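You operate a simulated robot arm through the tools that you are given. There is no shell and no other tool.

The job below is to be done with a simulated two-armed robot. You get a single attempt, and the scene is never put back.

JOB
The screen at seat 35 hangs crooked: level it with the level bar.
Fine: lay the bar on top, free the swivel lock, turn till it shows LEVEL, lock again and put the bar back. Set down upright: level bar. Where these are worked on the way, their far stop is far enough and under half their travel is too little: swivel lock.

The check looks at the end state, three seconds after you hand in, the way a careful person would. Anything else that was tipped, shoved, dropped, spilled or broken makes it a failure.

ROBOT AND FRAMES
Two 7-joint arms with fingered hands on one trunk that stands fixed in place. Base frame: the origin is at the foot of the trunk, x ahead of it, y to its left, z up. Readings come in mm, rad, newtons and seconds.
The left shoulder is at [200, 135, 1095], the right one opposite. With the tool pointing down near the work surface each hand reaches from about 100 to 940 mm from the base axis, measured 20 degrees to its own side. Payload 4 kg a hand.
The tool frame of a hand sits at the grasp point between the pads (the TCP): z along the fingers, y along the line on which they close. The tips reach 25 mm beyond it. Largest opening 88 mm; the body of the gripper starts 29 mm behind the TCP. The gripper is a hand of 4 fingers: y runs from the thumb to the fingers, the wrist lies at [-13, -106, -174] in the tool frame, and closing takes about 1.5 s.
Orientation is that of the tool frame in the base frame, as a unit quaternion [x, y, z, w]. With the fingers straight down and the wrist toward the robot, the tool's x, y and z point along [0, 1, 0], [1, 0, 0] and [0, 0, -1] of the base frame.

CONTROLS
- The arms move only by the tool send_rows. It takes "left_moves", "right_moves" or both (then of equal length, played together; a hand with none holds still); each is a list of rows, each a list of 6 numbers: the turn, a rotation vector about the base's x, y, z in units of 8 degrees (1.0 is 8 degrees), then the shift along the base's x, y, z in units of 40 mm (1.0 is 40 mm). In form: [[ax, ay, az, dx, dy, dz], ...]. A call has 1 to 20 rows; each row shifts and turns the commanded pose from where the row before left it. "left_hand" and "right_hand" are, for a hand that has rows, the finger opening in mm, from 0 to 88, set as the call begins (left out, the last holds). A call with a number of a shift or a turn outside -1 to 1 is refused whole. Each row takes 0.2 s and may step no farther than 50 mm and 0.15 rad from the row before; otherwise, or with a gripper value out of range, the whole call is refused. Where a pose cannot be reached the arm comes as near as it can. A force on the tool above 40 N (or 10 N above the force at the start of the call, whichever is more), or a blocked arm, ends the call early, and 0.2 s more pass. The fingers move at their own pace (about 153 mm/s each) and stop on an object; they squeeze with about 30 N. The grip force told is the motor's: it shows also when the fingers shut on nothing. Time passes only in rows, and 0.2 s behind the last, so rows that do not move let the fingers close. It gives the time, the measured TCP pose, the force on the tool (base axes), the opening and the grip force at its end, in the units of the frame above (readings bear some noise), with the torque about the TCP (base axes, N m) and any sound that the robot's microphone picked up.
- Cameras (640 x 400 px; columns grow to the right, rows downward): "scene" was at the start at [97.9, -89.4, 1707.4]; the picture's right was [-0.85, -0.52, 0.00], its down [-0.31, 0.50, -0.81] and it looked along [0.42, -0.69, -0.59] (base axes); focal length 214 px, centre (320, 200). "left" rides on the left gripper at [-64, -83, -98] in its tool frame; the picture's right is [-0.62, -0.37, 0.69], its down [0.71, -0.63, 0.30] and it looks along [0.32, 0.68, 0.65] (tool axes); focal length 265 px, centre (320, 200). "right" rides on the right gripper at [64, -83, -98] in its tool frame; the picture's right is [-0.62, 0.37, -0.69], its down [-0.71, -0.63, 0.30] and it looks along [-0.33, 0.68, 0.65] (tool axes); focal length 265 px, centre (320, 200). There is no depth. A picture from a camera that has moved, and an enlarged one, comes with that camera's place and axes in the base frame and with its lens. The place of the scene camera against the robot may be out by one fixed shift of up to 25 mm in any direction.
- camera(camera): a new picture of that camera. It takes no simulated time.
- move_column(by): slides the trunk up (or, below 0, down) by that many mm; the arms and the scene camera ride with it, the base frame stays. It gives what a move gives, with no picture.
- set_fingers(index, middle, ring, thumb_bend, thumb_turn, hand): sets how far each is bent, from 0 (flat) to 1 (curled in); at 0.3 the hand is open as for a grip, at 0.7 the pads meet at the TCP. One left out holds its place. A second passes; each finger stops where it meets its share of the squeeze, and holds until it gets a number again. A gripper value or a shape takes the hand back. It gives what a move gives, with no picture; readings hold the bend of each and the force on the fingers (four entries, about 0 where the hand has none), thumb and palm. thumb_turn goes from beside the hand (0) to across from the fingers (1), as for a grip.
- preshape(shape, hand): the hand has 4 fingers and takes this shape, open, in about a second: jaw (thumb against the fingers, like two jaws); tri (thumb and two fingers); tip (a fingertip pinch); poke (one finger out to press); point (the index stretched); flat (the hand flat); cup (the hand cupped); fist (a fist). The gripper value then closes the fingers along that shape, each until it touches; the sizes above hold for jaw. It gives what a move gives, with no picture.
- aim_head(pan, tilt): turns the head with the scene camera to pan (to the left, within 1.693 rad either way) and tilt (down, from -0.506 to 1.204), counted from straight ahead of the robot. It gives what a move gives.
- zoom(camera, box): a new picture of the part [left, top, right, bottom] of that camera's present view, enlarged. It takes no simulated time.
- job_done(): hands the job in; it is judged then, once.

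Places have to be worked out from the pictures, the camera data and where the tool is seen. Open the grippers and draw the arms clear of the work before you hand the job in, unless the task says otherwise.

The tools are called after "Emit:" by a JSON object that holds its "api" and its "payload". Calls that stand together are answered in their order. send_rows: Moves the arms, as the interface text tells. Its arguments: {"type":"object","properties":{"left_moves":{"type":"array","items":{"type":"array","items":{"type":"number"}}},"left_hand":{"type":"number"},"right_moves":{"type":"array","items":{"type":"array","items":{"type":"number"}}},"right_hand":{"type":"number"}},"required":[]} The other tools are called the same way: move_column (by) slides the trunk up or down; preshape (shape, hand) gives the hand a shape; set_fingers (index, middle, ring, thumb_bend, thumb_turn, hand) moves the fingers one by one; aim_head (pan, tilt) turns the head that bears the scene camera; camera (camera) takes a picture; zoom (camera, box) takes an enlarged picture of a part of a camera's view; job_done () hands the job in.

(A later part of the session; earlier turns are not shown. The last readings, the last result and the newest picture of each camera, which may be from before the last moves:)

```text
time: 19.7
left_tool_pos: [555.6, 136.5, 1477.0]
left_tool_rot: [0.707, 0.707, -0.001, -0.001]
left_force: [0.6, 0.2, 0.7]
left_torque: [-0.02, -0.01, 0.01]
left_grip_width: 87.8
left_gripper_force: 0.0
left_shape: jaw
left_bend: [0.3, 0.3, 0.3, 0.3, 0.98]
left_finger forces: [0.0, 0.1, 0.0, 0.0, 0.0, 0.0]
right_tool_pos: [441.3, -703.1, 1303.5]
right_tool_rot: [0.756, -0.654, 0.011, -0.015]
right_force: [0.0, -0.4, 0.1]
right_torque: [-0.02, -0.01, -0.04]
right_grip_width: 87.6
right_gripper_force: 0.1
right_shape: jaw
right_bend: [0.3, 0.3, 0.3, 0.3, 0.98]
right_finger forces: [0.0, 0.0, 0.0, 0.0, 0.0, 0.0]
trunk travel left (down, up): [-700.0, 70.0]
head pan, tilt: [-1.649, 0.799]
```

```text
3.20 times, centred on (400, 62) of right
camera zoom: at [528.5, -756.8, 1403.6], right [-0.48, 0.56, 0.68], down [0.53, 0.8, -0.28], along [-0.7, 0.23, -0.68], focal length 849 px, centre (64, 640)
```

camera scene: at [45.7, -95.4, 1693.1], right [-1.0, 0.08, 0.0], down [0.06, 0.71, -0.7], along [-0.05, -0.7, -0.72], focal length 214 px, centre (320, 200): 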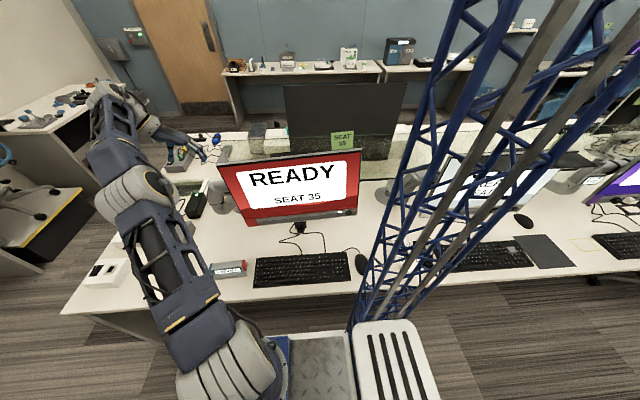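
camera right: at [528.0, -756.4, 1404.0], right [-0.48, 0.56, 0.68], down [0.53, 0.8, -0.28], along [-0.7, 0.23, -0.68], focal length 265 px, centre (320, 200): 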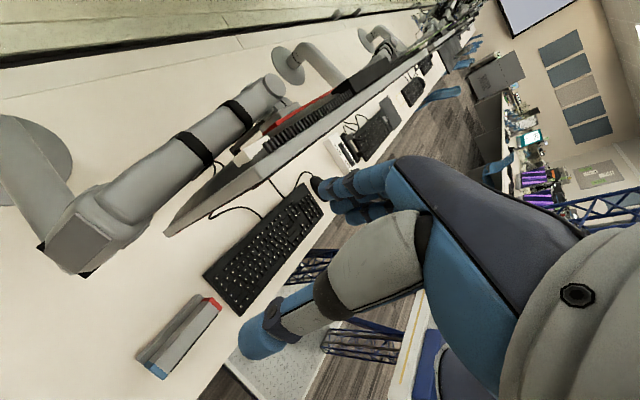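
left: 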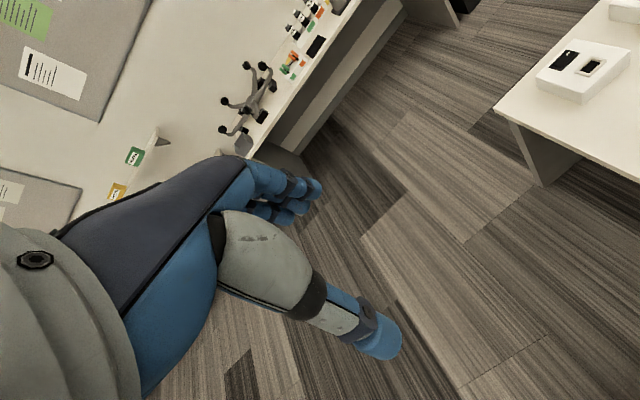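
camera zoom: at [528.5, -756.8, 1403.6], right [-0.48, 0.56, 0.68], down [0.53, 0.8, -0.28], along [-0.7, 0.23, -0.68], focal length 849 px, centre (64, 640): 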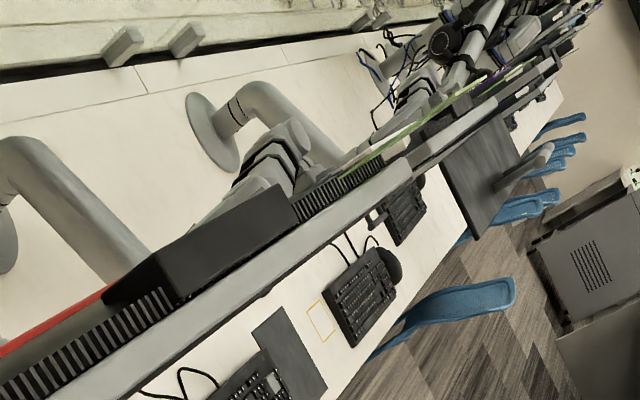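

The partition is at about y≈−1160, leaving lots of room behind the screen. I'll raise the trunk and pass the right hand over the screen top to look down on the back from behind it.

Emit:
{"api": "move_column", "payload": {"by": 65}}

Emit:
{"api": "send_rows", "payload": {"right_moves": [[0, 0, 0, -0.6, 0, 0.3], [-0.15, -0.1, -0.25, -0.9, 0, 0], [-0.15, -0.1, -0.25, -0.9, 0, 0], [-0.15, -0.1, -0.25, -0.9, -0.3, 0], [-0.15, -0.1, -0.25, -0.9, -0.3, 0], [-0.2, -0.1, -0.25, -0.9, -0.5, 0], [-0.2, -0.1, -0.25, -0.6, -0.6, -0.1], [-0.2, -0.1, -0.25, -0.3, -0.6, -0.2], [-0.2, -0.1, -0.25, 0, -0.6, -0.3], [-0.2, -0.1, -0.25, 0, -0.6, -0.3]]}}

Emit:
{"api": "camera", "payload": {"camera": "right"}}

Emit:
{"api": "camera", "payload": {"camera": "scene"}}

```text
time: 20.7
left_tool_pos: [556.1, 137.7, 1542.8]
left_tool_rot: [0.707, 0.707, 0.0, 0.0]
left_force: [-0.6, 0.2, 0.4]
left_torque: [-0.01, -0.02, -0.04]
left_grip_width: 87.5
left_gripper_force: 0.0
left_shape: jaw
left_bend: [0.3, 0.3, 0.3, 0.3, 0.98]
left_finger forces: [0.0, 0.1, 0.0, 0.0, 0.0, 0.0]
right_tool_pos: [441.7, -703.5, 1368.2]
right_tool_rot: [0.755, -0.655, 0.01, -0.015]
right_force: [-0.3, 0.4, -0.4]
right_torque: [0.02, 0.02, -0.02]
right_grip_width: 87.8
right_gripper_force: 0.1
right_shape: jaw
right_bend: [0.3, 0.3, 0.3, 0.3, 0.98]
right_finger forces: [0.0, 0.0, 0.1, 0.1, 0.1, 0.0]
trunk travel left (down, up): [-765.0, 5.0]
head pan, tilt: [-1.649, 0.799]
```

```text
time: 22.9
left_tool_pos: [555.6, 137.2, 1542.1]
left_tool_rot: [0.708, 0.706, 0.0, 0.0]
left_force: [0.0, 0.1, 0.1]
left_torque: [-0.02, 0.01, 0.01]
left_grip_width: 87.6
left_gripper_force: 0.0
left_shape: jaw
left_bend: [0.3, 0.3, 0.3, 0.3, 0.98]
left_finger forces: [0.1, 0.0, 0.0, 0.0, 0.0, 0.0]
right_tool_pos: [201.4, -809.6, 1350.7]
right_tool_rot: [-0.648, 0.751, -0.125, -0.025]
right_force: [-0.9, 0.5, 0.2]
right_torque: [0.03, -0.02, -0.02]
right_grip_width: 87.7
right_gripper_force: 0.0
right_shape: jaw
right_bend: [0.3, 0.3, 0.3, 0.3, 0.98]
right_finger forces: [0.1, 0.0, 0.0, 0.0, 0.1, 0.0]
right hand out of reach, approached as far as the arm can: row 9, 10
trunk travel left (down, up): [-765.0, 5.0]
head pan, tilt: [-1.649, 0.799]
```

```text
taken
camera right: at [259.9, -863.2, 1468.4], right [-0.35, 0.8, 0.49], down [0.77, 0.54, -0.34], along [-0.54, 0.26, -0.8], focal length 265 px, centre (320, 200)
```

right: 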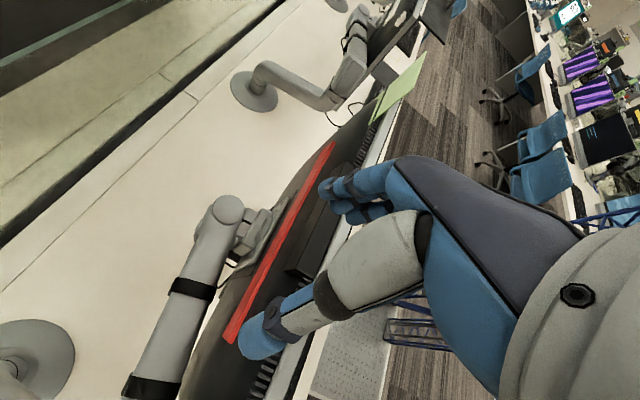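

```text
taken
camera scene: at [45.6, -95.5, 1758.1], right [-1.0, 0.08, 0.0], down [0.06, 0.71, -0.7], along [-0.06, -0.69, -0.72], focal length 214 px, centre (320, 200)
```

scene: 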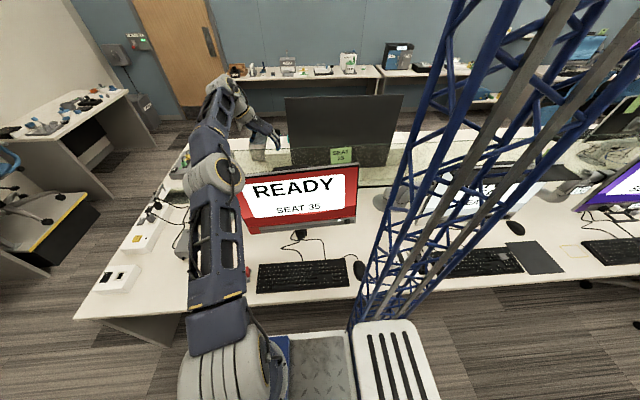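

Excellent: the back is visible now, with a long red bar across it. I'll zoom in.

Emit:
{"api": "zoom", "payload": {"camera": "right", "box": [180, 100, 420, 250]}}

Emit:
{"api": "zoom", "payload": {"camera": "right", "box": [140, 180, 340, 400]}}

```text
2.67 times, centred on (300, 175) of right
camera zoom: at [259.9, -863.2, 1468.4], right [-0.35, 0.8, 0.49], down [0.77, 0.54, -0.34], along [-0.54, 0.26, -0.8], focal length 708 px, centre (373, 267)
```

zoom: 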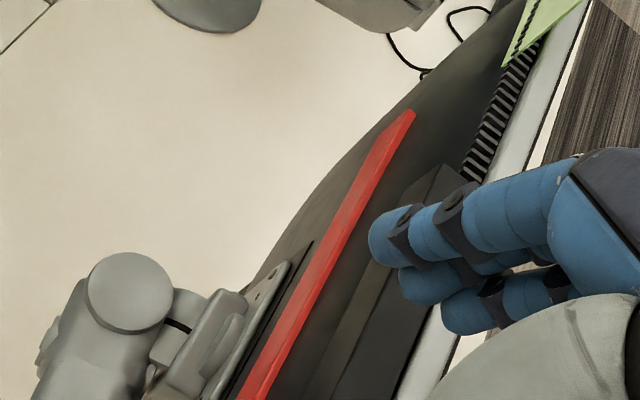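

```text
1.82 times, centred on (240, 290) of right
camera zoom: at [259.9, -863.2, 1468.4], right [-0.35, 0.8, 0.49], down [0.77, 0.54, -0.34], along [-0.54, 0.26, -0.8], focal length 483 px, centre (466, 36)
```

zoom: 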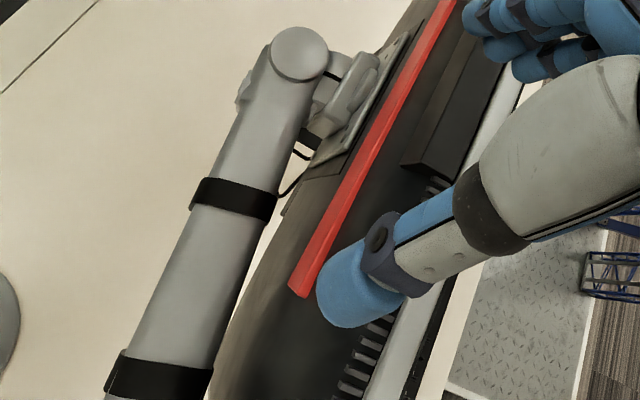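

The red bar's near end triangulates to about (257,−789,1156), running ~290 mm parallel to the screen's width above the mount plate. I'll zoom harder to learn how it is attached and how it moves.

Emit:
{"api": "zoom", "payload": {"camera": "right", "box": [200, 290, 300, 352]}}

Emit:
{"api": "zoom", "payload": {"camera": "right", "box": [260, 130, 360, 192]}}

Emit:
{"api": "zoom", "payload": {"camera": "right", "box": [220, 180, 320, 242]}}

Emit:
{"api": "zoom", "payload": {"camera": "right", "box": [220, 230, 320, 292]}}

```text
6.40 times, centred on (250, 321) of right
camera zoom: at [259.9, -863.2, 1468.4], right [-0.35, 0.8, 0.49], down [0.77, 0.54, -0.34], along [-0.54, 0.26, -0.8], focal length 1699 px, centre (768, -574)
```

zoom: 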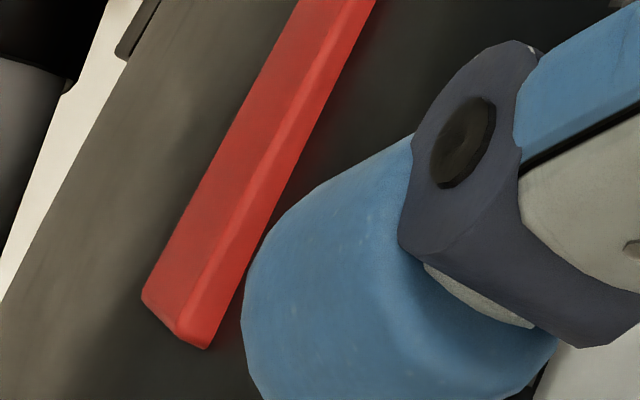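

```text
6.40 times, centred on (310, 161) of right
camera zoom: at [259.9, -863.2, 1468.4], right [-0.35, 0.8, 0.49], down [0.77, 0.54, -0.34], along [-0.54, 0.26, -0.8], focal length 1699 px, centre (384, 450)
```

zoom: 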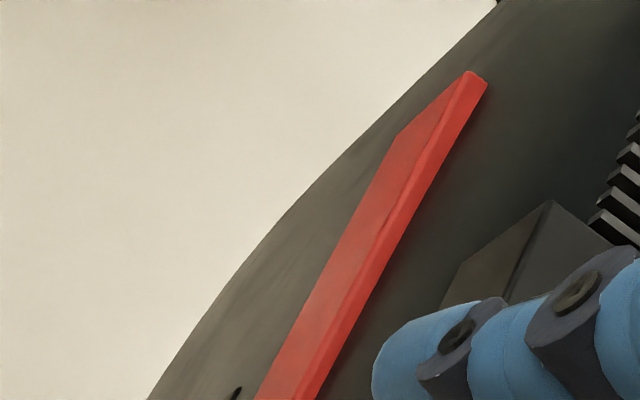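

```text
6.40 times, centred on (270, 211) of right
camera zoom: at [259.9, -863.2, 1468.4], right [-0.35, 0.8, 0.49], down [0.77, 0.54, -0.34], along [-0.54, 0.26, -0.8], focal length 1699 px, centre (640, 130)
```

zoom: 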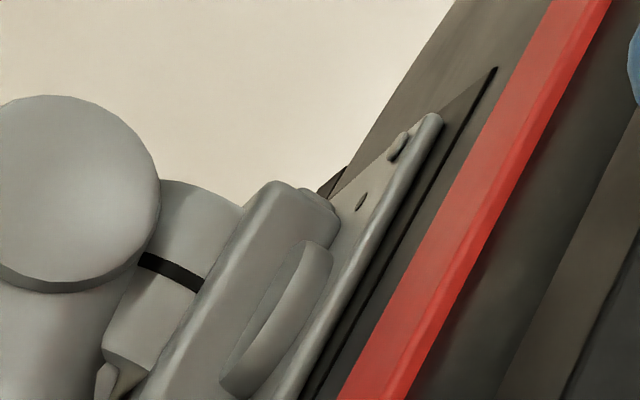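

```text
6.40 times, centred on (270, 261) of right
camera zoom: at [259.9, -863.2, 1468.4], right [-0.35, 0.8, 0.49], down [0.77, 0.54, -0.34], along [-0.54, 0.26, -0.8], focal length 1699 px, centre (640, -190)
```

zoom: 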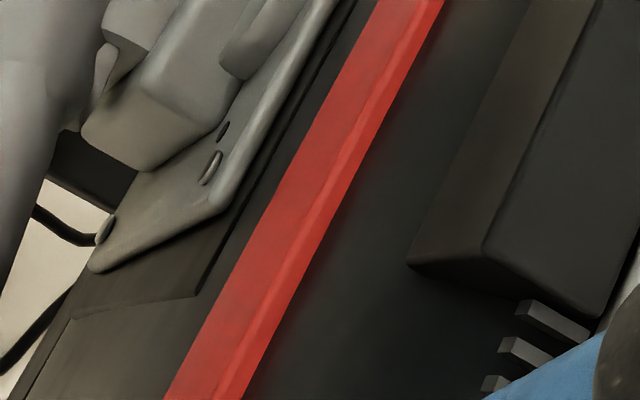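

The red stripe looks shallow, possibly just trim. I'll compare with the neighbouring screen's back and mount for what is extra on seat 35.

Emit:
{"api": "zoom", "payload": {"camera": "right", "box": [300, 0, 460, 100]}}

Emit:
{"api": "zoom", "payload": {"camera": "right", "box": [120, 180, 280, 280]}}

```text
4.00 times, centred on (380, 50) of right
camera zoom: at [259.9, -863.2, 1468.4], right [-0.35, 0.8, 0.49], down [0.77, 0.54, -0.34], along [-0.54, 0.26, -0.8], focal length 1062 px, centre (80, 800)
```

zoom: 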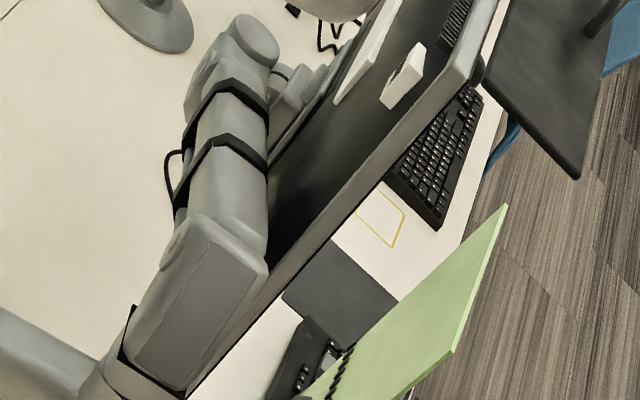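

```text
4.00 times, centred on (200, 230) of right
camera zoom: at [259.9, -863.2, 1468.4], right [-0.35, 0.8, 0.49], down [0.77, 0.54, -0.34], along [-0.54, 0.26, -0.8], focal length 1062 px, centre (800, 80)
```

zoom: 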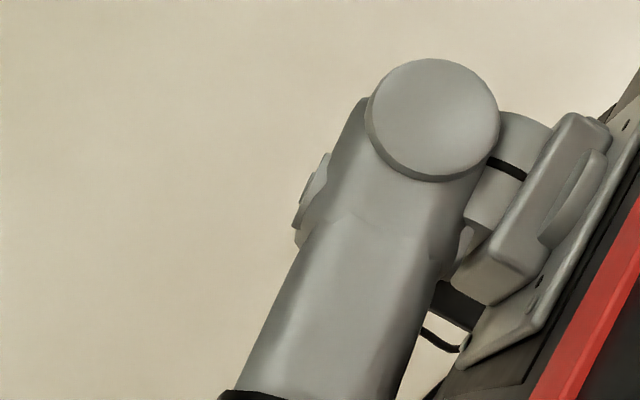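

The neighbour's screen has the same (white) stripe, so the red stripe is just trim. I'll bring the right hand back over to the front and view the lower front knob and underside closely.

Emit:
{"api": "send_rows", "payload": {"right_moves": [[0.026, 0.127, 0.764, -0.1, 0.78, 0.1], [0.026, 0.127, 0.764, -0.1, 0.78, 0.1], [0.026, 0.127, 0.764, -0.1, 0.78, 0], [0.026, 0.127, 0.764, -0.1, 0.78, 0], [0.026, 0.127, 0.764, -0.1, 0.78, 0], [0.026, 0.127, 0.764, -0.1, 0.78, 0], [0.026, 0.127, 0.764, -0.2, 0.78, 0], [0.026, 0.127, 0.764, -0.2, 0.78, 0], [0.026, 0.127, 0.764, -0.4, 0, -0.6], [0.026, 0.127, 0.764, -0.4, 0, -0.6], [0.026, 0.127, 0.764, -0.4, 0, -0.6], [0.026, 0.127, 0.764, -0.4, 0, -0.6], [0.026, 0.127, 0.764, -0.4, 0, -0.6], [0.026, 0.127, 0.764, -0.4, 0, -0.6], [0.026, 0.127, 0.764, -0.4, 0, -0.6], [0.026, 0.127, 0.764, -0.4, 0, -0.6]]}}

Emit:
{"api": "camera", "payload": {"camera": "right"}}

Emit:
{"api": "camera", "payload": {"camera": "scene"}}

```text
time: 26.3
left_tool_pos: [555.8, 137.3, 1542.8]
left_tool_rot: [0.707, 0.708, 0.001, 0.0]
left_force: [0.8, 0.6, 0.7]
left_torque: [0.03, 0.03, -0.03]
left_grip_width: 87.6
left_gripper_force: 0.0
left_shape: jaw
left_bend: [0.3, 0.3, 0.3, 0.3, 0.98]
left_finger forces: [0.0, 0.1, 0.0, 0.1, 0.1, 0.0]
right_tool_pos: [34.9, -560.4, 1164.9]
right_tool_rot: [1.0, -0.011, 0.01, -0.004]
right_force: [0.1, 0.5, -0.4]
right_torque: [-0.04, 0.02, 0.01]
right_grip_width: 87.7
right_gripper_force: 0.1
right_shape: jaw
right_bend: [0.3, 0.3, 0.3, 0.3, 0.98]
right_finger forces: [0.0, 0.1, 0.1, 0.0, 0.0, 0.0]
trunk travel left (down, up): [-765.0, 5.0]
head pan, tilt: [-1.649, 0.799]
```

```text
taken
camera right: at [99.4, -479.0, 1263.3], right [-0.64, -0.36, 0.68], down [-0.7, 0.65, -0.31], along [-0.33, -0.67, -0.66], focal length 265 px, centre (320, 200)
```

right: 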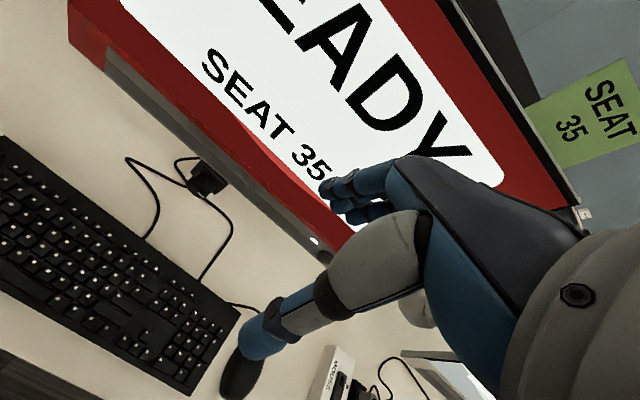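

```text
taken
camera scene: at [45.7, -95.1, 1758.2], right [-1.0, 0.08, 0.0], down [0.06, 0.71, -0.7], along [-0.05, -0.7, -0.72], focal length 214 px, centre (320, 200)
```

scene: 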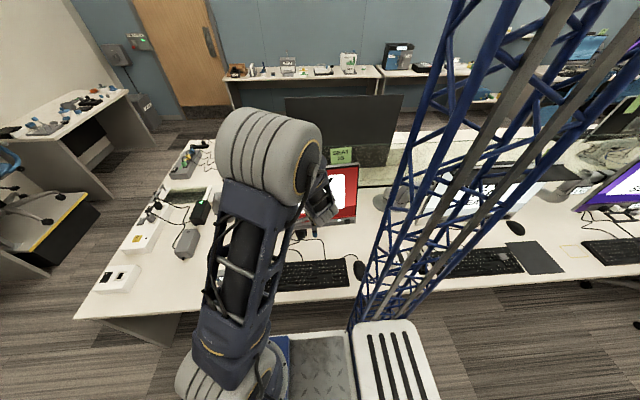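

Zooming into the underside item, the knob, and a small piece visible at the upper right edge.

Emit:
{"api": "zoom", "payload": {"camera": "right", "box": [110, 130, 350, 280]}}

Emit:
{"api": "zoom", "payload": {"camera": "right", "box": [520, 120, 640, 240]}}

Emit:
{"api": "zoom", "payload": {"camera": "right", "box": [60, 20, 160, 82]}}

```text
2.67 times, centred on (230, 205) of right
camera zoom: at [99.4, -479.0, 1263.3], right [-0.64, -0.36, 0.68], down [-0.7, 0.65, -0.31], along [-0.33, -0.67, -0.66], focal length 708 px, centre (560, 187)
```

zoom: 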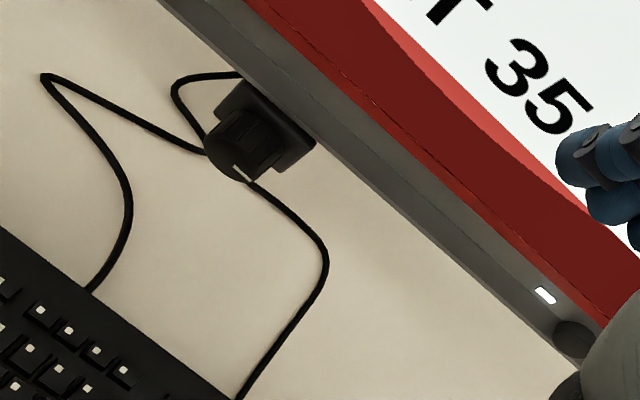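

```text
3.33 times, centred on (580, 180) of right
camera zoom: at [99.4, -479.0, 1263.3], right [-0.64, -0.36, 0.68], down [-0.7, 0.65, -0.31], along [-0.33, -0.67, -0.66], focal length 885 px, centre (-547, 267)
```

zoom: 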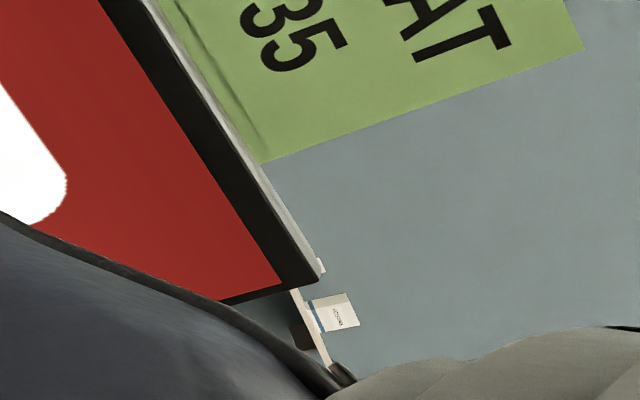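

```text
6.40 times, centred on (110, 51) of right
camera zoom: at [99.4, -479.0, 1263.3], right [-0.64, -0.36, 0.68], down [-0.7, 0.65, -0.31], along [-0.33, -0.67, -0.66], focal length 1699 px, centre (1664, 1154)
```

zoom: 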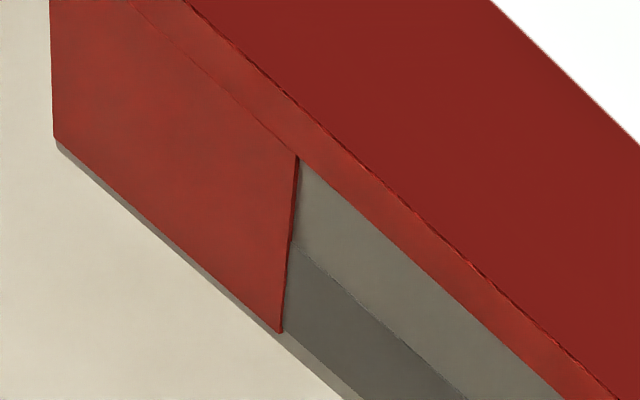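

There is a black housing with a round knob bearing a white pointer mark hanging under the screen's bottom centre — that is likely the swivel lock. I'll move the camera closer to it.

Emit:
{"api": "send_rows", "payload": {"right_moves": [[0, 0, 0, -0.1, -0.2, -0.8], [0, 0, 0, -0.1, -0.2, -0.8], [0, 0, 0, -0.1, -0.2, -0.8], [0, 0, 0, -0.1, -0.2, -0.8], [0, 0, 0, -0.1, -0.2, -0.5]]}}

Emit:
{"api": "camera", "payload": {"camera": "right"}}

```text
time: 27.5
left_tool_pos: [554.6, 137.4, 1541.6]
left_tool_rot: [0.708, 0.707, 0.0, 0.0]
left_force: [-0.9, 0.0, 0.2]
left_torque: [-0.01, 0.01, -0.02]
left_grip_width: 87.6
left_gripper_force: 0.0
left_shape: jaw
left_bend: [0.3, 0.3, 0.3, 0.3, 0.98]
left_finger forces: [0.1, 0.1, 0.0, 0.0, 0.0, 0.0]
right_tool_pos: [15.2, -602.6, 1017.8]
right_tool_rot: [1.0, -0.012, 0.009, -0.003]
right_force: [-0.1, 0.5, 0.1]
right_torque: [-0.01, 0.03, 0.02]
right_grip_width: 87.9
right_gripper_force: 0.0
right_shape: jaw
right_bend: [0.3, 0.3, 0.3, 0.3, 0.98]
right_finger forces: [0.1, 0.0, 0.0, 0.0, 0.1, 0.0]
trunk travel left (down, up): [-765.0, 5.0]
head pan, tilt: [-1.649, 0.799]
```

```text
taken
camera right: at [79.2, -522.2, 1115.7], right [-0.64, -0.36, 0.68], down [-0.69, 0.65, -0.31], along [-0.33, -0.67, -0.66], focal length 265 px, centre (320, 200)
```

right: 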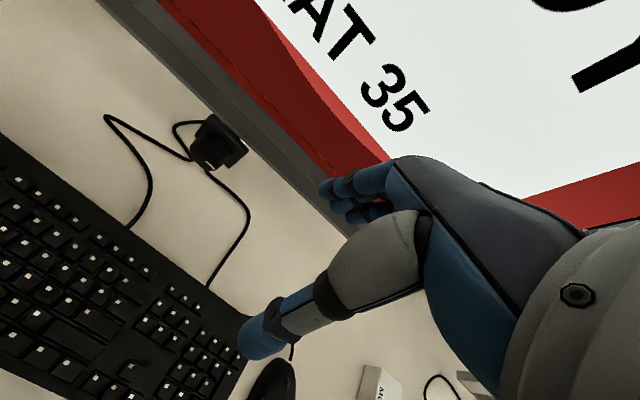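

Emit:
{"api": "zoom", "payload": {"camera": "right", "box": [150, 80, 310, 180]}}

Emit:
{"api": "zoom", "payload": {"camera": "right", "box": [180, 100, 260, 180]}}

```text
4.00 times, centred on (230, 130) of right
camera zoom: at [79.2, -522.2, 1115.7], right [-0.64, -0.36, 0.68], down [-0.69, 0.65, -0.31], along [-0.33, -0.67, -0.66], focal length 1062 px, centre (680, 480)
```

zoom: 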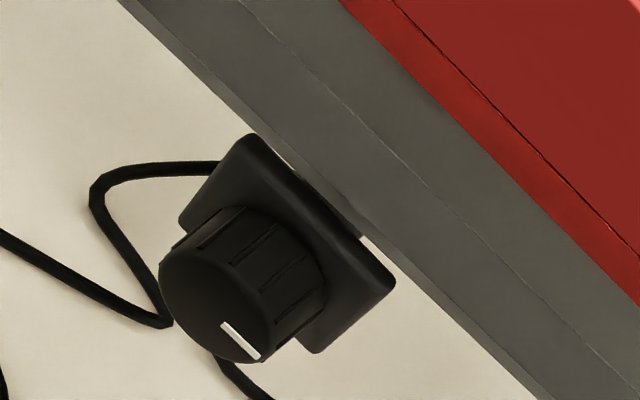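

```text
5.00 times, centred on (220, 140) of right
camera zoom: at [79.2, -522.2, 1115.7], right [-0.64, -0.36, 0.68], down [-0.69, 0.65, -0.31], along [-0.33, -0.67, -0.66], focal length 1327 px, centre (820, 500)
```

zoom: 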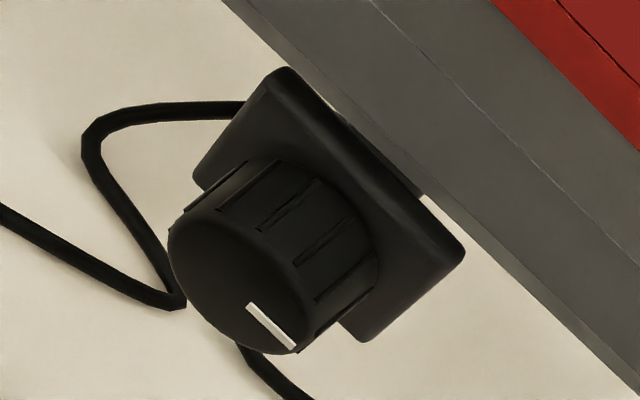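

Confirmed: a ribbed knob with a white pointer (pointing toward −x), face centre near (100,−717,834), axis along y, about 36 mm across, is the swivel lock. Next I'll look at the bar closely to measure its pose.

Emit:
{"api": "send_rows", "payload": {"right_moves": [[0, 0, 0, 0.7, 0.8, 0], [0, 0, 0, 0.7, 0.8, 0], [0, 0, 0, 0.99, 0.5, -0.1], [0, 0, 0, 0.99, 0.5, -0.1], [0, 0, 0, 0.99, 0.5, -0.1], [0, 0, 0, 0.99, 0.5, -0.2], [0, 0, 0, 0.99, 0.4, -0.2], [0, 0, 0, 0.99, 0.2, -0.2], [0, 0, 0, 0.99, 0, -0.2]]}}

Emit:
{"api": "camera", "payload": {"camera": "right"}}

Emit:
{"api": "camera", "payload": {"camera": "scene"}}

```text
time: 29.5
left_tool_pos: [554.7, 137.3, 1542.5]
left_tool_rot: [0.708, 0.706, 0.0, 0.0]
left_force: [0.0, 0.4, 0.7]
left_torque: [0.02, 0.02, -0.02]
left_grip_width: 87.7
left_gripper_force: 0.0
left_shape: jaw
left_bend: [0.3, 0.3, 0.3, 0.3, 0.98]
left_finger forces: [0.1, 0.0, 0.0, 0.0, 0.1, 0.1]
right_tool_pos: [347.8, -442.3, 968.0]
right_tool_rot: [1.0, -0.012, 0.009, -0.003]
right_force: [0.8, 0.8, 0.3]
right_torque: [0.03, -0.04, -0.03]
right_grip_width: 88.0
right_gripper_force: 0.0
right_shape: jaw
right_bend: [0.3, 0.3, 0.3, 0.3, 0.98]
right_finger forces: [0.1, 0.0, 0.1, 0.1, 0.0, 0.0]
right hand out of reach, approached as far as the arm can: row 6
trunk travel left (down, up): [-765.0, 5.0]
head pan, tilt: [-1.649, 0.799]
```

```text
taken
camera right: at [412.1, -362.0, 1065.8], right [-0.64, -0.36, 0.68], down [-0.69, 0.65, -0.31], along [-0.33, -0.67, -0.66], focal length 265 px, centre (320, 200)
```

right: 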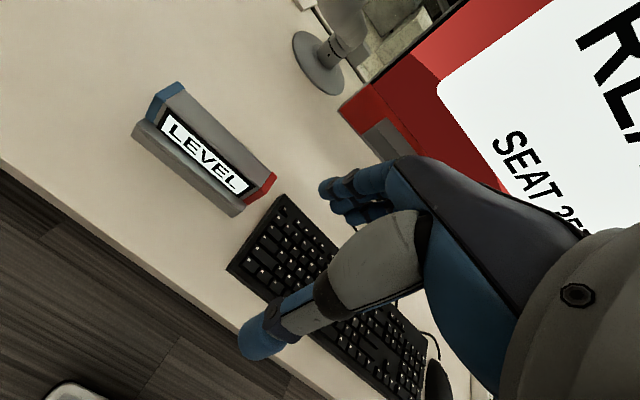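

```text
taken
camera scene: at [45.1, -95.7, 1758.1], right [-1.0, 0.08, 0.0], down [0.06, 0.71, -0.7], along [-0.06, -0.69, -0.72], focal length 214 px, centre (320, 200)
```

scene: 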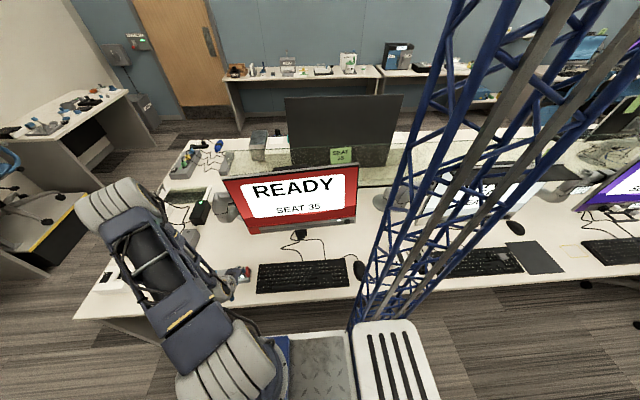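

Emit:
{"api": "zoom", "payload": {"camera": "right", "box": [120, 70, 290, 230]}}

Emit:
{"api": "zoom", "payload": {"camera": "scene", "box": [180, 130, 380, 310]}}

```text
2.50 times, centred on (205, 150) of right
camera zoom: at [412.1, -362.0, 1065.8], right [-0.64, -0.36, 0.68], down [-0.69, 0.65, -0.31], along [-0.33, -0.67, -0.66], focal length 664 px, centre (608, 325)
```

zoom: 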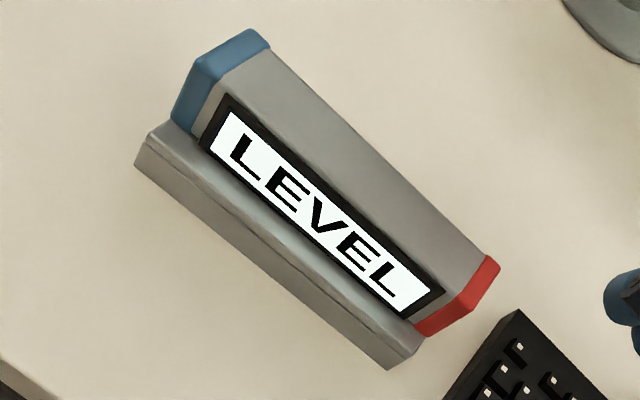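

```text
2.22 times, centred on (280, 220) of scene
camera zoom: at [45.1, -95.7, 1758.1], right [-1.0, 0.08, 0.0], down [0.06, 0.71, -0.7], along [-0.06, -0.69, -0.72], focal length 477 px, centre (409, 156)
```

zoom: 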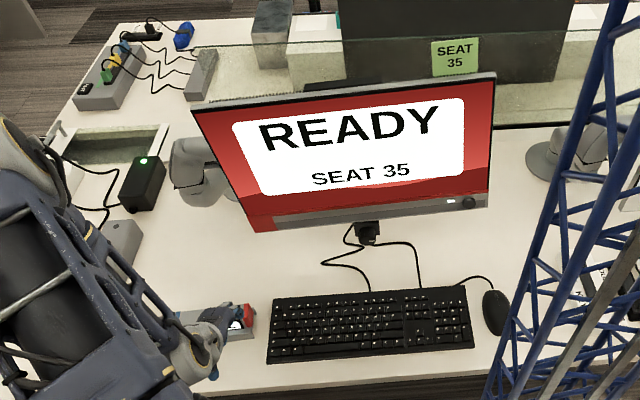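

The bar's body is about 150 mm long, ~38 mm wide at its top (y≈−565…−605), with a base shelf in front, yawed about 4°. I'll lower the camera for a flatter look to fix heights.

Emit:
{"api": "send_rows", "payload": {"right_moves": [[0, 0, 0, 0, 0.2, -0.8], [0, 0, 0, 0, 0.2, -0.8], [0, 0, 0, 0, 0.2, -0.8], [0, 0, 0, 0, 0.2, -0.8], [0, 0, 0, 0, 0, -0.8]]}}

Emit:
{"api": "zoom", "payload": {"camera": "right", "box": [160, 20, 400, 170]}}

Emit:
{"api": "camera", "payload": {"camera": "right"}}

```text
time: 30.7
left_tool_pos: [556.4, 137.5, 1543.0]
left_tool_rot: [0.708, 0.707, -0.001, 0.0]
left_force: [-0.4, -0.3, 0.1]
left_torque: [-0.03, 0.04, 0.02]
left_grip_width: 87.8
left_gripper_force: 0.2
left_shape: jaw
left_bend: [0.3, 0.3, 0.3, 0.3, 0.98]
left_finger forces: [0.1, 0.1, 0.0, 0.0, 0.0, 0.0]
right_tool_pos: [349.0, -407.8, 807.5]
right_tool_rot: [1.0, -0.012, 0.009, -0.003]
right_force: [-0.5, -1.0, -0.4]
right_torque: [0.01, 0.03, -0.01]
right_grip_width: 87.7
right_gripper_force: 0.0
right_shape: jaw
right_bend: [0.3, 0.3, 0.3, 0.3, 0.98]
right_finger forces: [0.0, 0.0, 0.1, 0.1, 0.0, 0.1]
trunk travel left (down, up): [-765.0, 5.0]
head pan, tilt: [-1.649, 0.799]
```

```text
2.67 times, centred on (280, 95) of right
camera zoom: at [412.6, -327.5, 906.6], right [-0.64, -0.36, 0.68], down [-0.69, 0.65, -0.31], along [-0.33, -0.67, -0.66], focal length 708 px, centre (427, 480)
```

zoom: 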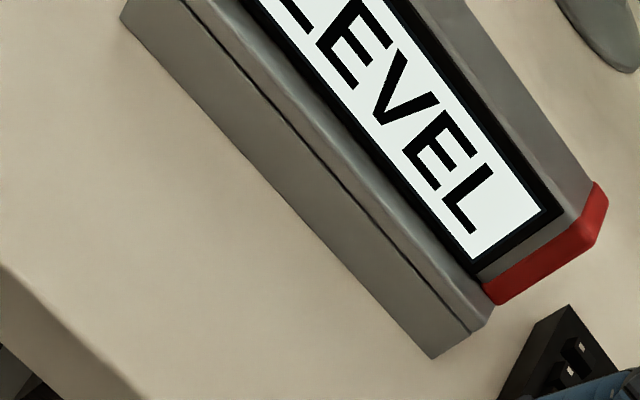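

```text
taken
camera right: at [412.6, -327.5, 906.6], right [-0.64, -0.36, 0.68], down [-0.69, 0.65, -0.31], along [-0.33, -0.67, -0.66], focal length 265 px, centre (320, 200)
```

right: 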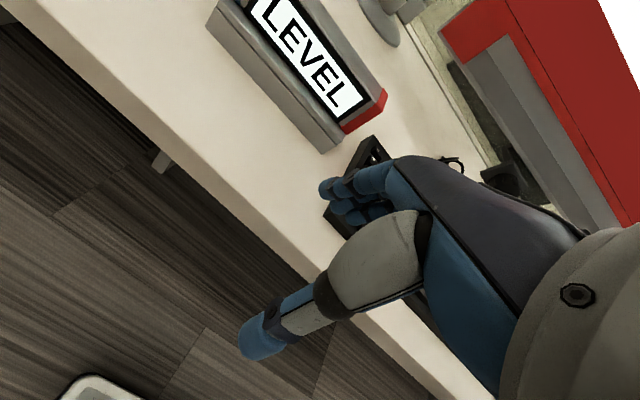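

Desk height triangulates to z≈741. The bar's front shows a lower lip and a crease; I'll view the +x end to see its cross-section.

Emit:
{"api": "send_rows", "payload": {"right_moves": [[0, 0, 0, 1, 0, 0], [0, 0, 0, 1, 0, 0], [0, 0, 0, 1, 0, 0], [0, 0, 0, 1, 0, 0]]}}

Emit:
{"api": "zoom", "payload": {"camera": "right", "box": [240, 40, 440, 165]}}

Emit:
{"api": "camera", "payload": {"camera": "right"}}

```text
time: 31.7
left_tool_pos: [555.8, 136.4, 1543.0]
left_tool_rot: [0.708, 0.706, 0.0, 0.0]
left_force: [0.3, 0.3, 0.1]
left_torque: [0.02, 0.01, 0.01]
left_grip_width: 87.6
left_gripper_force: 0.2
left_shape: jaw
left_bend: [0.3, 0.3, 0.3, 0.3, 0.98]
left_finger forces: [0.0, 0.0, 0.1, 0.0, 0.0, 0.0]
right_tool_pos: [511.0, -410.1, 809.8]
right_tool_rot: [1.0, -0.012, 0.011, -0.003]
right_force: [0.0, -0.7, 0.2]
right_torque: [0.04, 0.01, -0.01]
right_grip_width: 87.6
right_gripper_force: 0.2
right_shape: jaw
right_bend: [0.3, 0.3, 0.3, 0.3, 0.98]
right_finger forces: [0.0, 0.0, 0.0, 0.1, 0.0, 0.0]
trunk travel left (down, up): [-765.0, 5.0]
head pan, tilt: [-1.649, 0.799]
```

```text
3.20 times, centred on (340, 102) of right
camera zoom: at [574.9, -329.0, 908.3], right [-0.64, -0.36, 0.68], down [-0.69, 0.65, -0.31], along [-0.33, -0.67, -0.66], focal length 849 px, centre (256, 512)
```

zoom: 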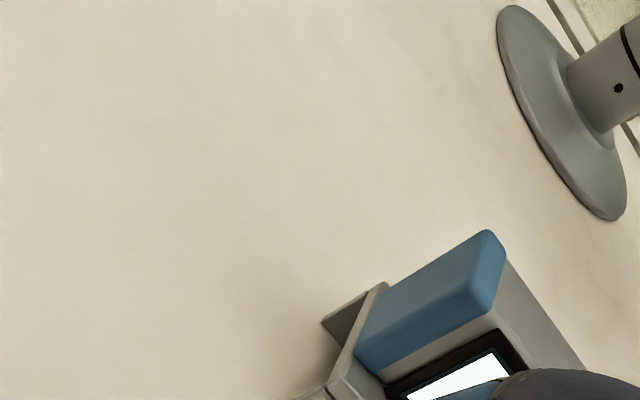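

```text
taken
camera right: at [574.9, -329.0, 908.3], right [-0.64, -0.36, 0.68], down [-0.69, 0.65, -0.31], along [-0.33, -0.67, -0.66], focal length 265 px, centre (320, 200)
```

right: 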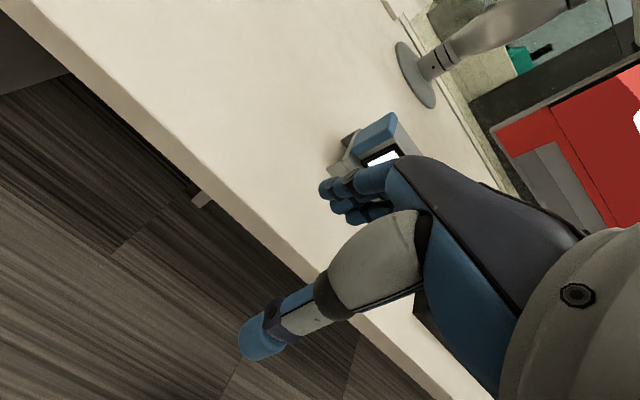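

The bar looks like an inverted U with front and back lips, made to straddle the screen's top edge. I'll yaw the hand a little for a clear view of that end profile.

Emit:
{"api": "send_rows", "payload": {"right_moves": [[0, 0, -0.94, 0.2, -0.15, 0.1], [0, 0, -0.94, 0.2, -0.15, 0], [0, 0, -0.94, 0.2, -0.15, 0], [0, 0, -0.94, 0.2, -0.15, 0]]}}

Emit:
{"api": "zoom", "payload": {"camera": "right", "box": [240, 40, 440, 165]}}

Emit:
{"api": "camera", "payload": {"camera": "right"}}

```text
time: 32.7
left_tool_pos: [556.3, 138.8, 1542.2]
left_tool_rot: [0.707, 0.708, -0.001, 0.0]
left_force: [0.3, 0.1, -0.5]
left_torque: [0.0, 0.03, 0.01]
left_grip_width: 87.6
left_gripper_force: 0.0
left_shape: jaw
left_bend: [0.3, 0.3, 0.3, 0.3, 0.98]
left_finger forces: [0.0, 0.0, 0.0, 0.0, 0.0, 0.1]
right_tool_pos: [541.2, -432.9, 813.0]
right_tool_rot: [0.962, -0.271, 0.009, -0.001]
right_force: [0.8, 0.0, 0.2]
right_torque: [-0.01, 0.01, -0.01]
right_grip_width: 87.7
right_gripper_force: 0.1
right_shape: jaw
right_bend: [0.3, 0.3, 0.3, 0.3, 0.98]
right_finger forces: [0.0, 0.1, 0.1, 0.1, 0.0, 0.0]
trunk travel left (down, up): [-765.0, 5.0]
head pan, tilt: [-1.649, 0.799]
```

```text
3.20 times, centred on (340, 102) of right
camera zoom: at [637.5, -395.4, 911.7], right [-0.73, 0.01, 0.68], down [-0.28, 0.91, -0.31], along [-0.62, -0.42, -0.66], focal length 849 px, centre (256, 512)
```

zoom: 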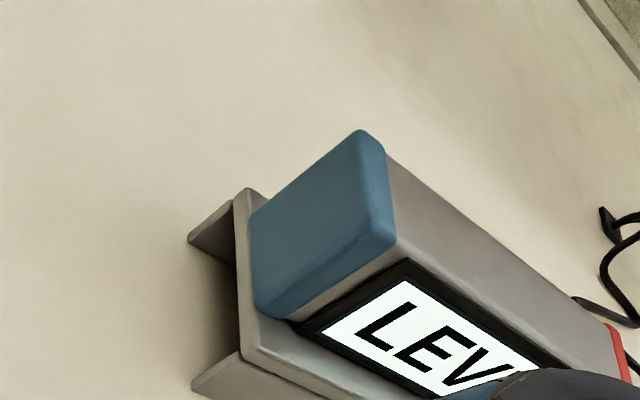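

```text
taken
camera right: at [637.5, -395.4, 911.7], right [-0.73, 0.01, 0.68], down [-0.28, 0.91, -0.31], along [-0.62, -0.42, -0.66], focal length 265 px, centre (320, 200)
```

right: 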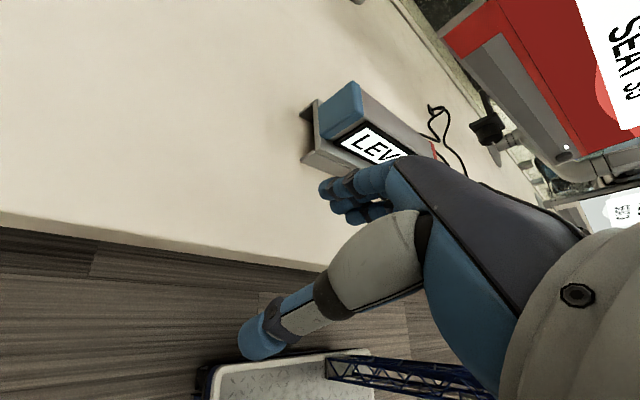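

The profile is clear: a plate with two ~22 mm lips (an inverted U, ~57 mm deep) and a 37 mm wide body on top, top at z≈811, centre ≈(427,−570). Now I'll view the screen's top edge from above to measure it.

Emit:
{"api": "send_rows", "payload": {"right_moves": [[0, 0, 0.26, -0.6, 0, 0.95], [0, 0, 0.26, -0.6, 0, 0.95], [0, 0, 0.26, -0.6, 0, 0.95], [0, 0, 0.26, -0.6, 0, 0.95], [0, 0, 0.26, -0.6, 0, 0.95], [0, 0, 0.26, -0.6, 0, 0.95], [0, 0, 0.26, -0.6, 0, 0.95], [0, 0, 0.26, -0.6, -0.3, 0.95], [0, 0, 0.26, -0.6, -0.3, 0.95], [0, 0, 0.26, -0.6, -0.3, 0.95], [0, 0, 0.26, -0.6, -0.3, 0.95], [0, 0, 0.26, -0.6, -0.3, 0.95], [0, 0, 0.26, -0.6, -0.4, 0.9], [0, 0, 0.26, -0.6, -0.5, 0.9], [0, 0, 0.26, -0.7, -0.6, 0.8], [0, 0, 0, -0.7, -0.7, 0], [0, 0, 0, -0.4, -0.7, 0], [0, 0, 0, 0, -0.7, 0], [0, 0, 0, 0, -0.6, 0]]}}

Emit:
{"api": "camera", "payload": {"camera": "right"}}

Emit:
{"api": "zoom", "payload": {"camera": "right", "box": [80, 60, 320, 210]}}

```text
time: 36.7
left_tool_pos: [556.6, 137.2, 1542.1]
left_tool_rot: [0.708, 0.706, 0.0, 0.0]
left_force: [0.0, -0.4, -0.5]
left_torque: [-0.04, -0.02, 0.02]
left_grip_width: 87.6
left_gripper_force: 0.1
left_shape: jaw
left_bend: [0.3, 0.3, 0.3, 0.3, 0.98]
left_finger forces: [0.1, 0.0, 0.0, 0.0, 0.1, 0.0]
right_tool_pos: [139.7, -673.2, 1369.6]
right_tool_rot: [1.0, -0.002, 0.008, -0.004]
right_force: [0.7, 0.4, 1.0]
right_torque: [-0.03, -0.01, -0.04]
right_grip_width: 87.7
right_gripper_force: 0.0
right_shape: jaw
right_bend: [0.3, 0.3, 0.3, 0.3, 0.98]
right_finger forces: [0.0, 0.1, 0.1, 0.1, 0.0, 0.0]
right hand out of reach, approached as far as the arm can: row 8, 9
trunk travel left (down, up): [-765.0, 5.0]
head pan, tilt: [-1.649, 0.799]
```

```text
taken
camera right: at [202.1, -591.0, 1469.0], right [-0.63, -0.37, 0.68], down [-0.71, 0.63, -0.31], along [-0.32, -0.68, -0.66], focal length 265 px, centre (320, 200)
```

right: 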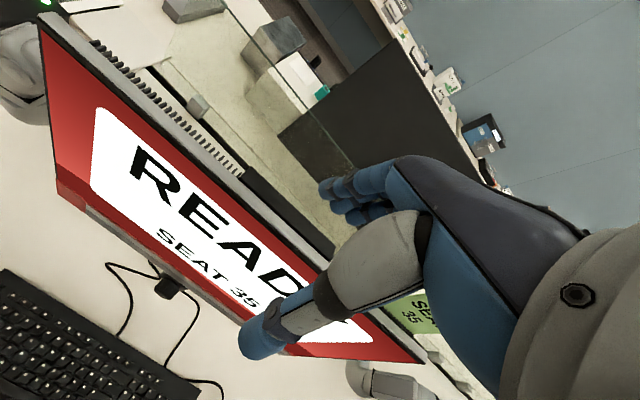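

```text
2.67 times, centred on (200, 135) of right
camera zoom: at [202.1, -591.0, 1469.0], right [-0.63, -0.37, 0.68], down [-0.71, 0.63, -0.31], along [-0.32, -0.68, -0.66], focal length 708 px, centre (640, 373)
```

zoom: 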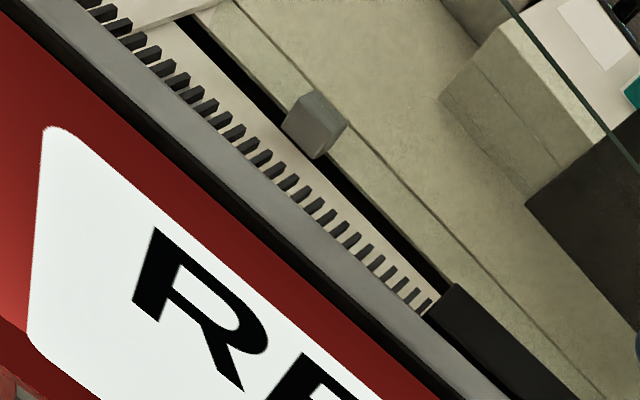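

I'll zoom on both top corners from here, then shift the camera for triangulation.

Emit:
{"api": "zoom", "payload": {"camera": "right", "box": [20, 0, 100, 50]}}

Emit:
{"api": "zoom", "payload": {"camera": "right", "box": [370, 320, 450, 370]}}

Emit:
{"api": "zoom", "payload": {"camera": "right", "box": [180, 120, 260, 170]}}

Emit:
{"api": "send_rows", "payload": {"right_moves": [[0, 0, 0, 0.5, 0.9, 0], [0, 0, 0, 0.5, 0.9, 0], [0, 0, 0, 0.5, 0.9, 0], [0, 0, 0, 0.5, 0.9, 0]]}}

Emit:
{"api": "camera", "payload": {"camera": "right"}}

```text
8.00 times, centred on (60, 25) of right
camera zoom: at [202.1, -591.0, 1469.0], right [-0.63, -0.37, 0.68], down [-0.71, 0.63, -0.31], along [-0.32, -0.68, -0.66], focal length 2123 px, centre (2400, 1600)
```

zoom: 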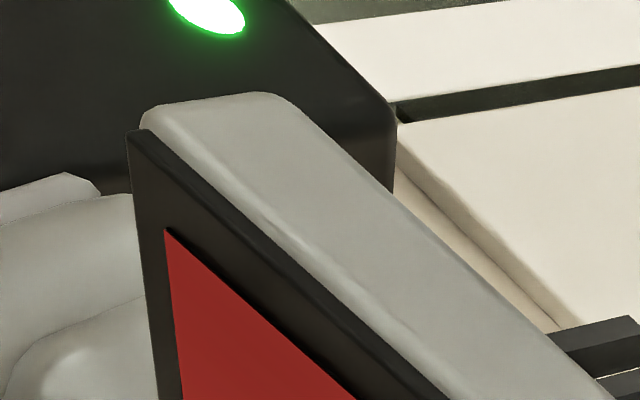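

```text
8.00 times, centred on (410, 345) of right
camera zoom: at [202.1, -591.0, 1469.0], right [-0.63, -0.37, 0.68], down [-0.71, 0.63, -0.31], along [-0.32, -0.68, -0.66], focal length 2123 px, centre (-400, -960)
```

zoom: 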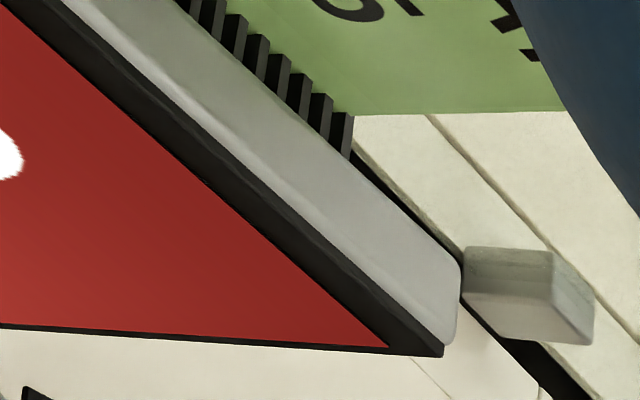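

```text
8.00 times, centred on (220, 145) of right
camera zoom: at [202.1, -591.0, 1469.0], right [-0.63, -0.37, 0.68], down [-0.71, 0.63, -0.31], along [-0.32, -0.68, -0.66], focal length 2123 px, centre (1120, 640)
```

zoom: 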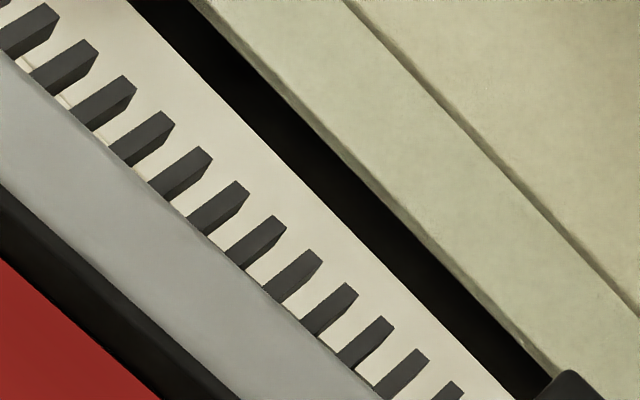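

```text
time: 37.7
left_tool_pos: [557.2, 138.1, 1541.8]
left_tool_rot: [0.707, 0.707, 0.0, -0.001]
left_force: [-0.4, -0.4, -0.1]
left_torque: [0.05, 0.0, -0.02]
left_grip_width: 87.6
left_gripper_force: 0.0
left_shape: jaw
left_bend: [0.3, 0.3, 0.3, 0.3, 0.98]
left_finger forces: [0.1, 0.0, 0.0, 0.0, 0.0, 0.0]
right_tool_pos: [220.3, -528.3, 1370.9]
right_tool_rot: [1.0, -0.002, 0.009, -0.005]
right_force: [0.1, -0.4, 0.4]
right_torque: [0.01, 0.02, 0.0]
right_grip_width: 87.9
right_gripper_force: 0.0
right_shape: jaw
right_bend: [0.3, 0.3, 0.3, 0.3, 0.98]
right_finger forces: [0.0, 0.1, 0.0, 0.1, 0.1, 0.0]
trunk travel left (down, up): [-765.0, 5.0]
head pan, tilt: [-1.649, 0.799]
```

```text
taken
camera right: at [283.1, -446.0, 1470.0], right [-0.63, -0.37, 0.68], down [-0.71, 0.64, -0.31], along [-0.32, -0.68, -0.66], focal length 265 px, centre (320, 200)
```

right: 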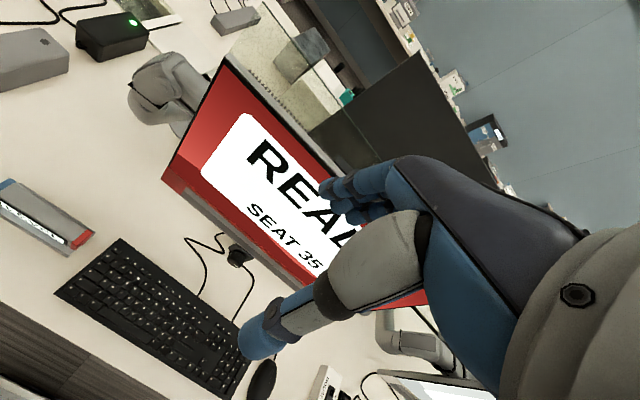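

Second viewpoint reached; zooming on the same corners.

Emit:
{"api": "zoom", "payload": {"camera": "right", "box": [190, 35, 270, 85]}}

Emit:
{"api": "zoom", "payload": {"camera": "right", "box": [150, 150, 290, 290]}}

Emit:
{"api": "zoom", "payload": {"camera": "right", "box": [260, 80, 360, 180]}}

```text
8.00 times, centred on (230, 60) of right
camera zoom: at [283.1, -446.0, 1470.0], right [-0.63, -0.37, 0.68], down [-0.71, 0.64, -0.31], along [-0.32, -0.68, -0.66], focal length 2123 px, centre (1040, 1320)
```

zoom: 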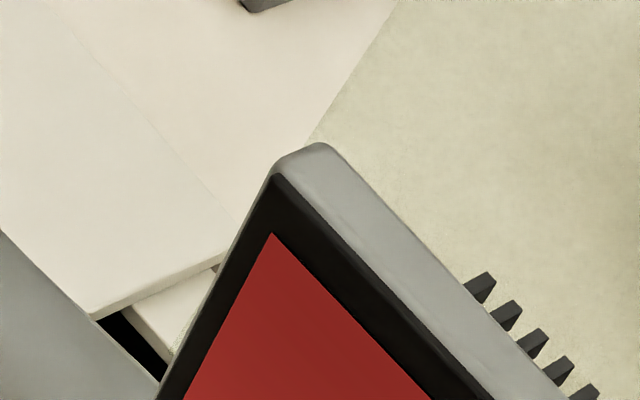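

```text
2.86 times, centred on (220, 220) of right
camera zoom: at [283.1, -446.0, 1470.0], right [-0.63, -0.37, 0.68], down [-0.71, 0.64, -0.31], along [-0.32, -0.68, -0.66], focal length 758 px, centre (606, 143)
```

zoom: 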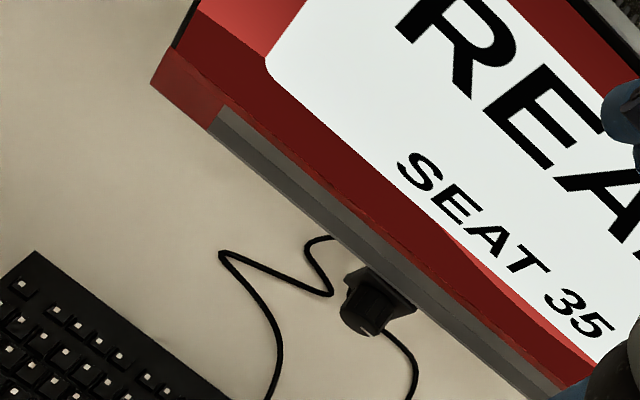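

```text
4.00 times, centred on (310, 130) of right
camera zoom: at [283.1, -446.0, 1470.0], right [-0.63, -0.37, 0.68], down [-0.71, 0.64, -0.31], along [-0.32, -0.68, -0.66], focal length 1062 px, centre (360, 480)
```

zoom: 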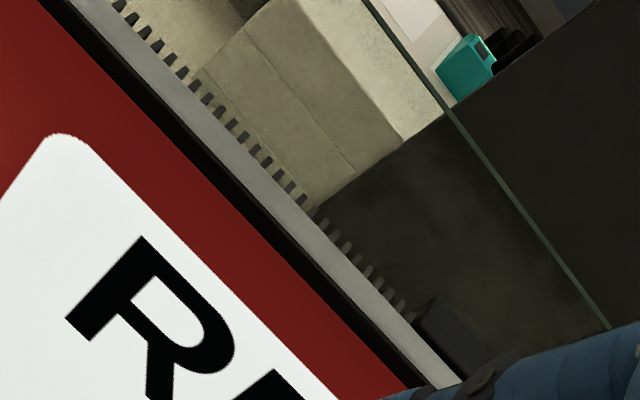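

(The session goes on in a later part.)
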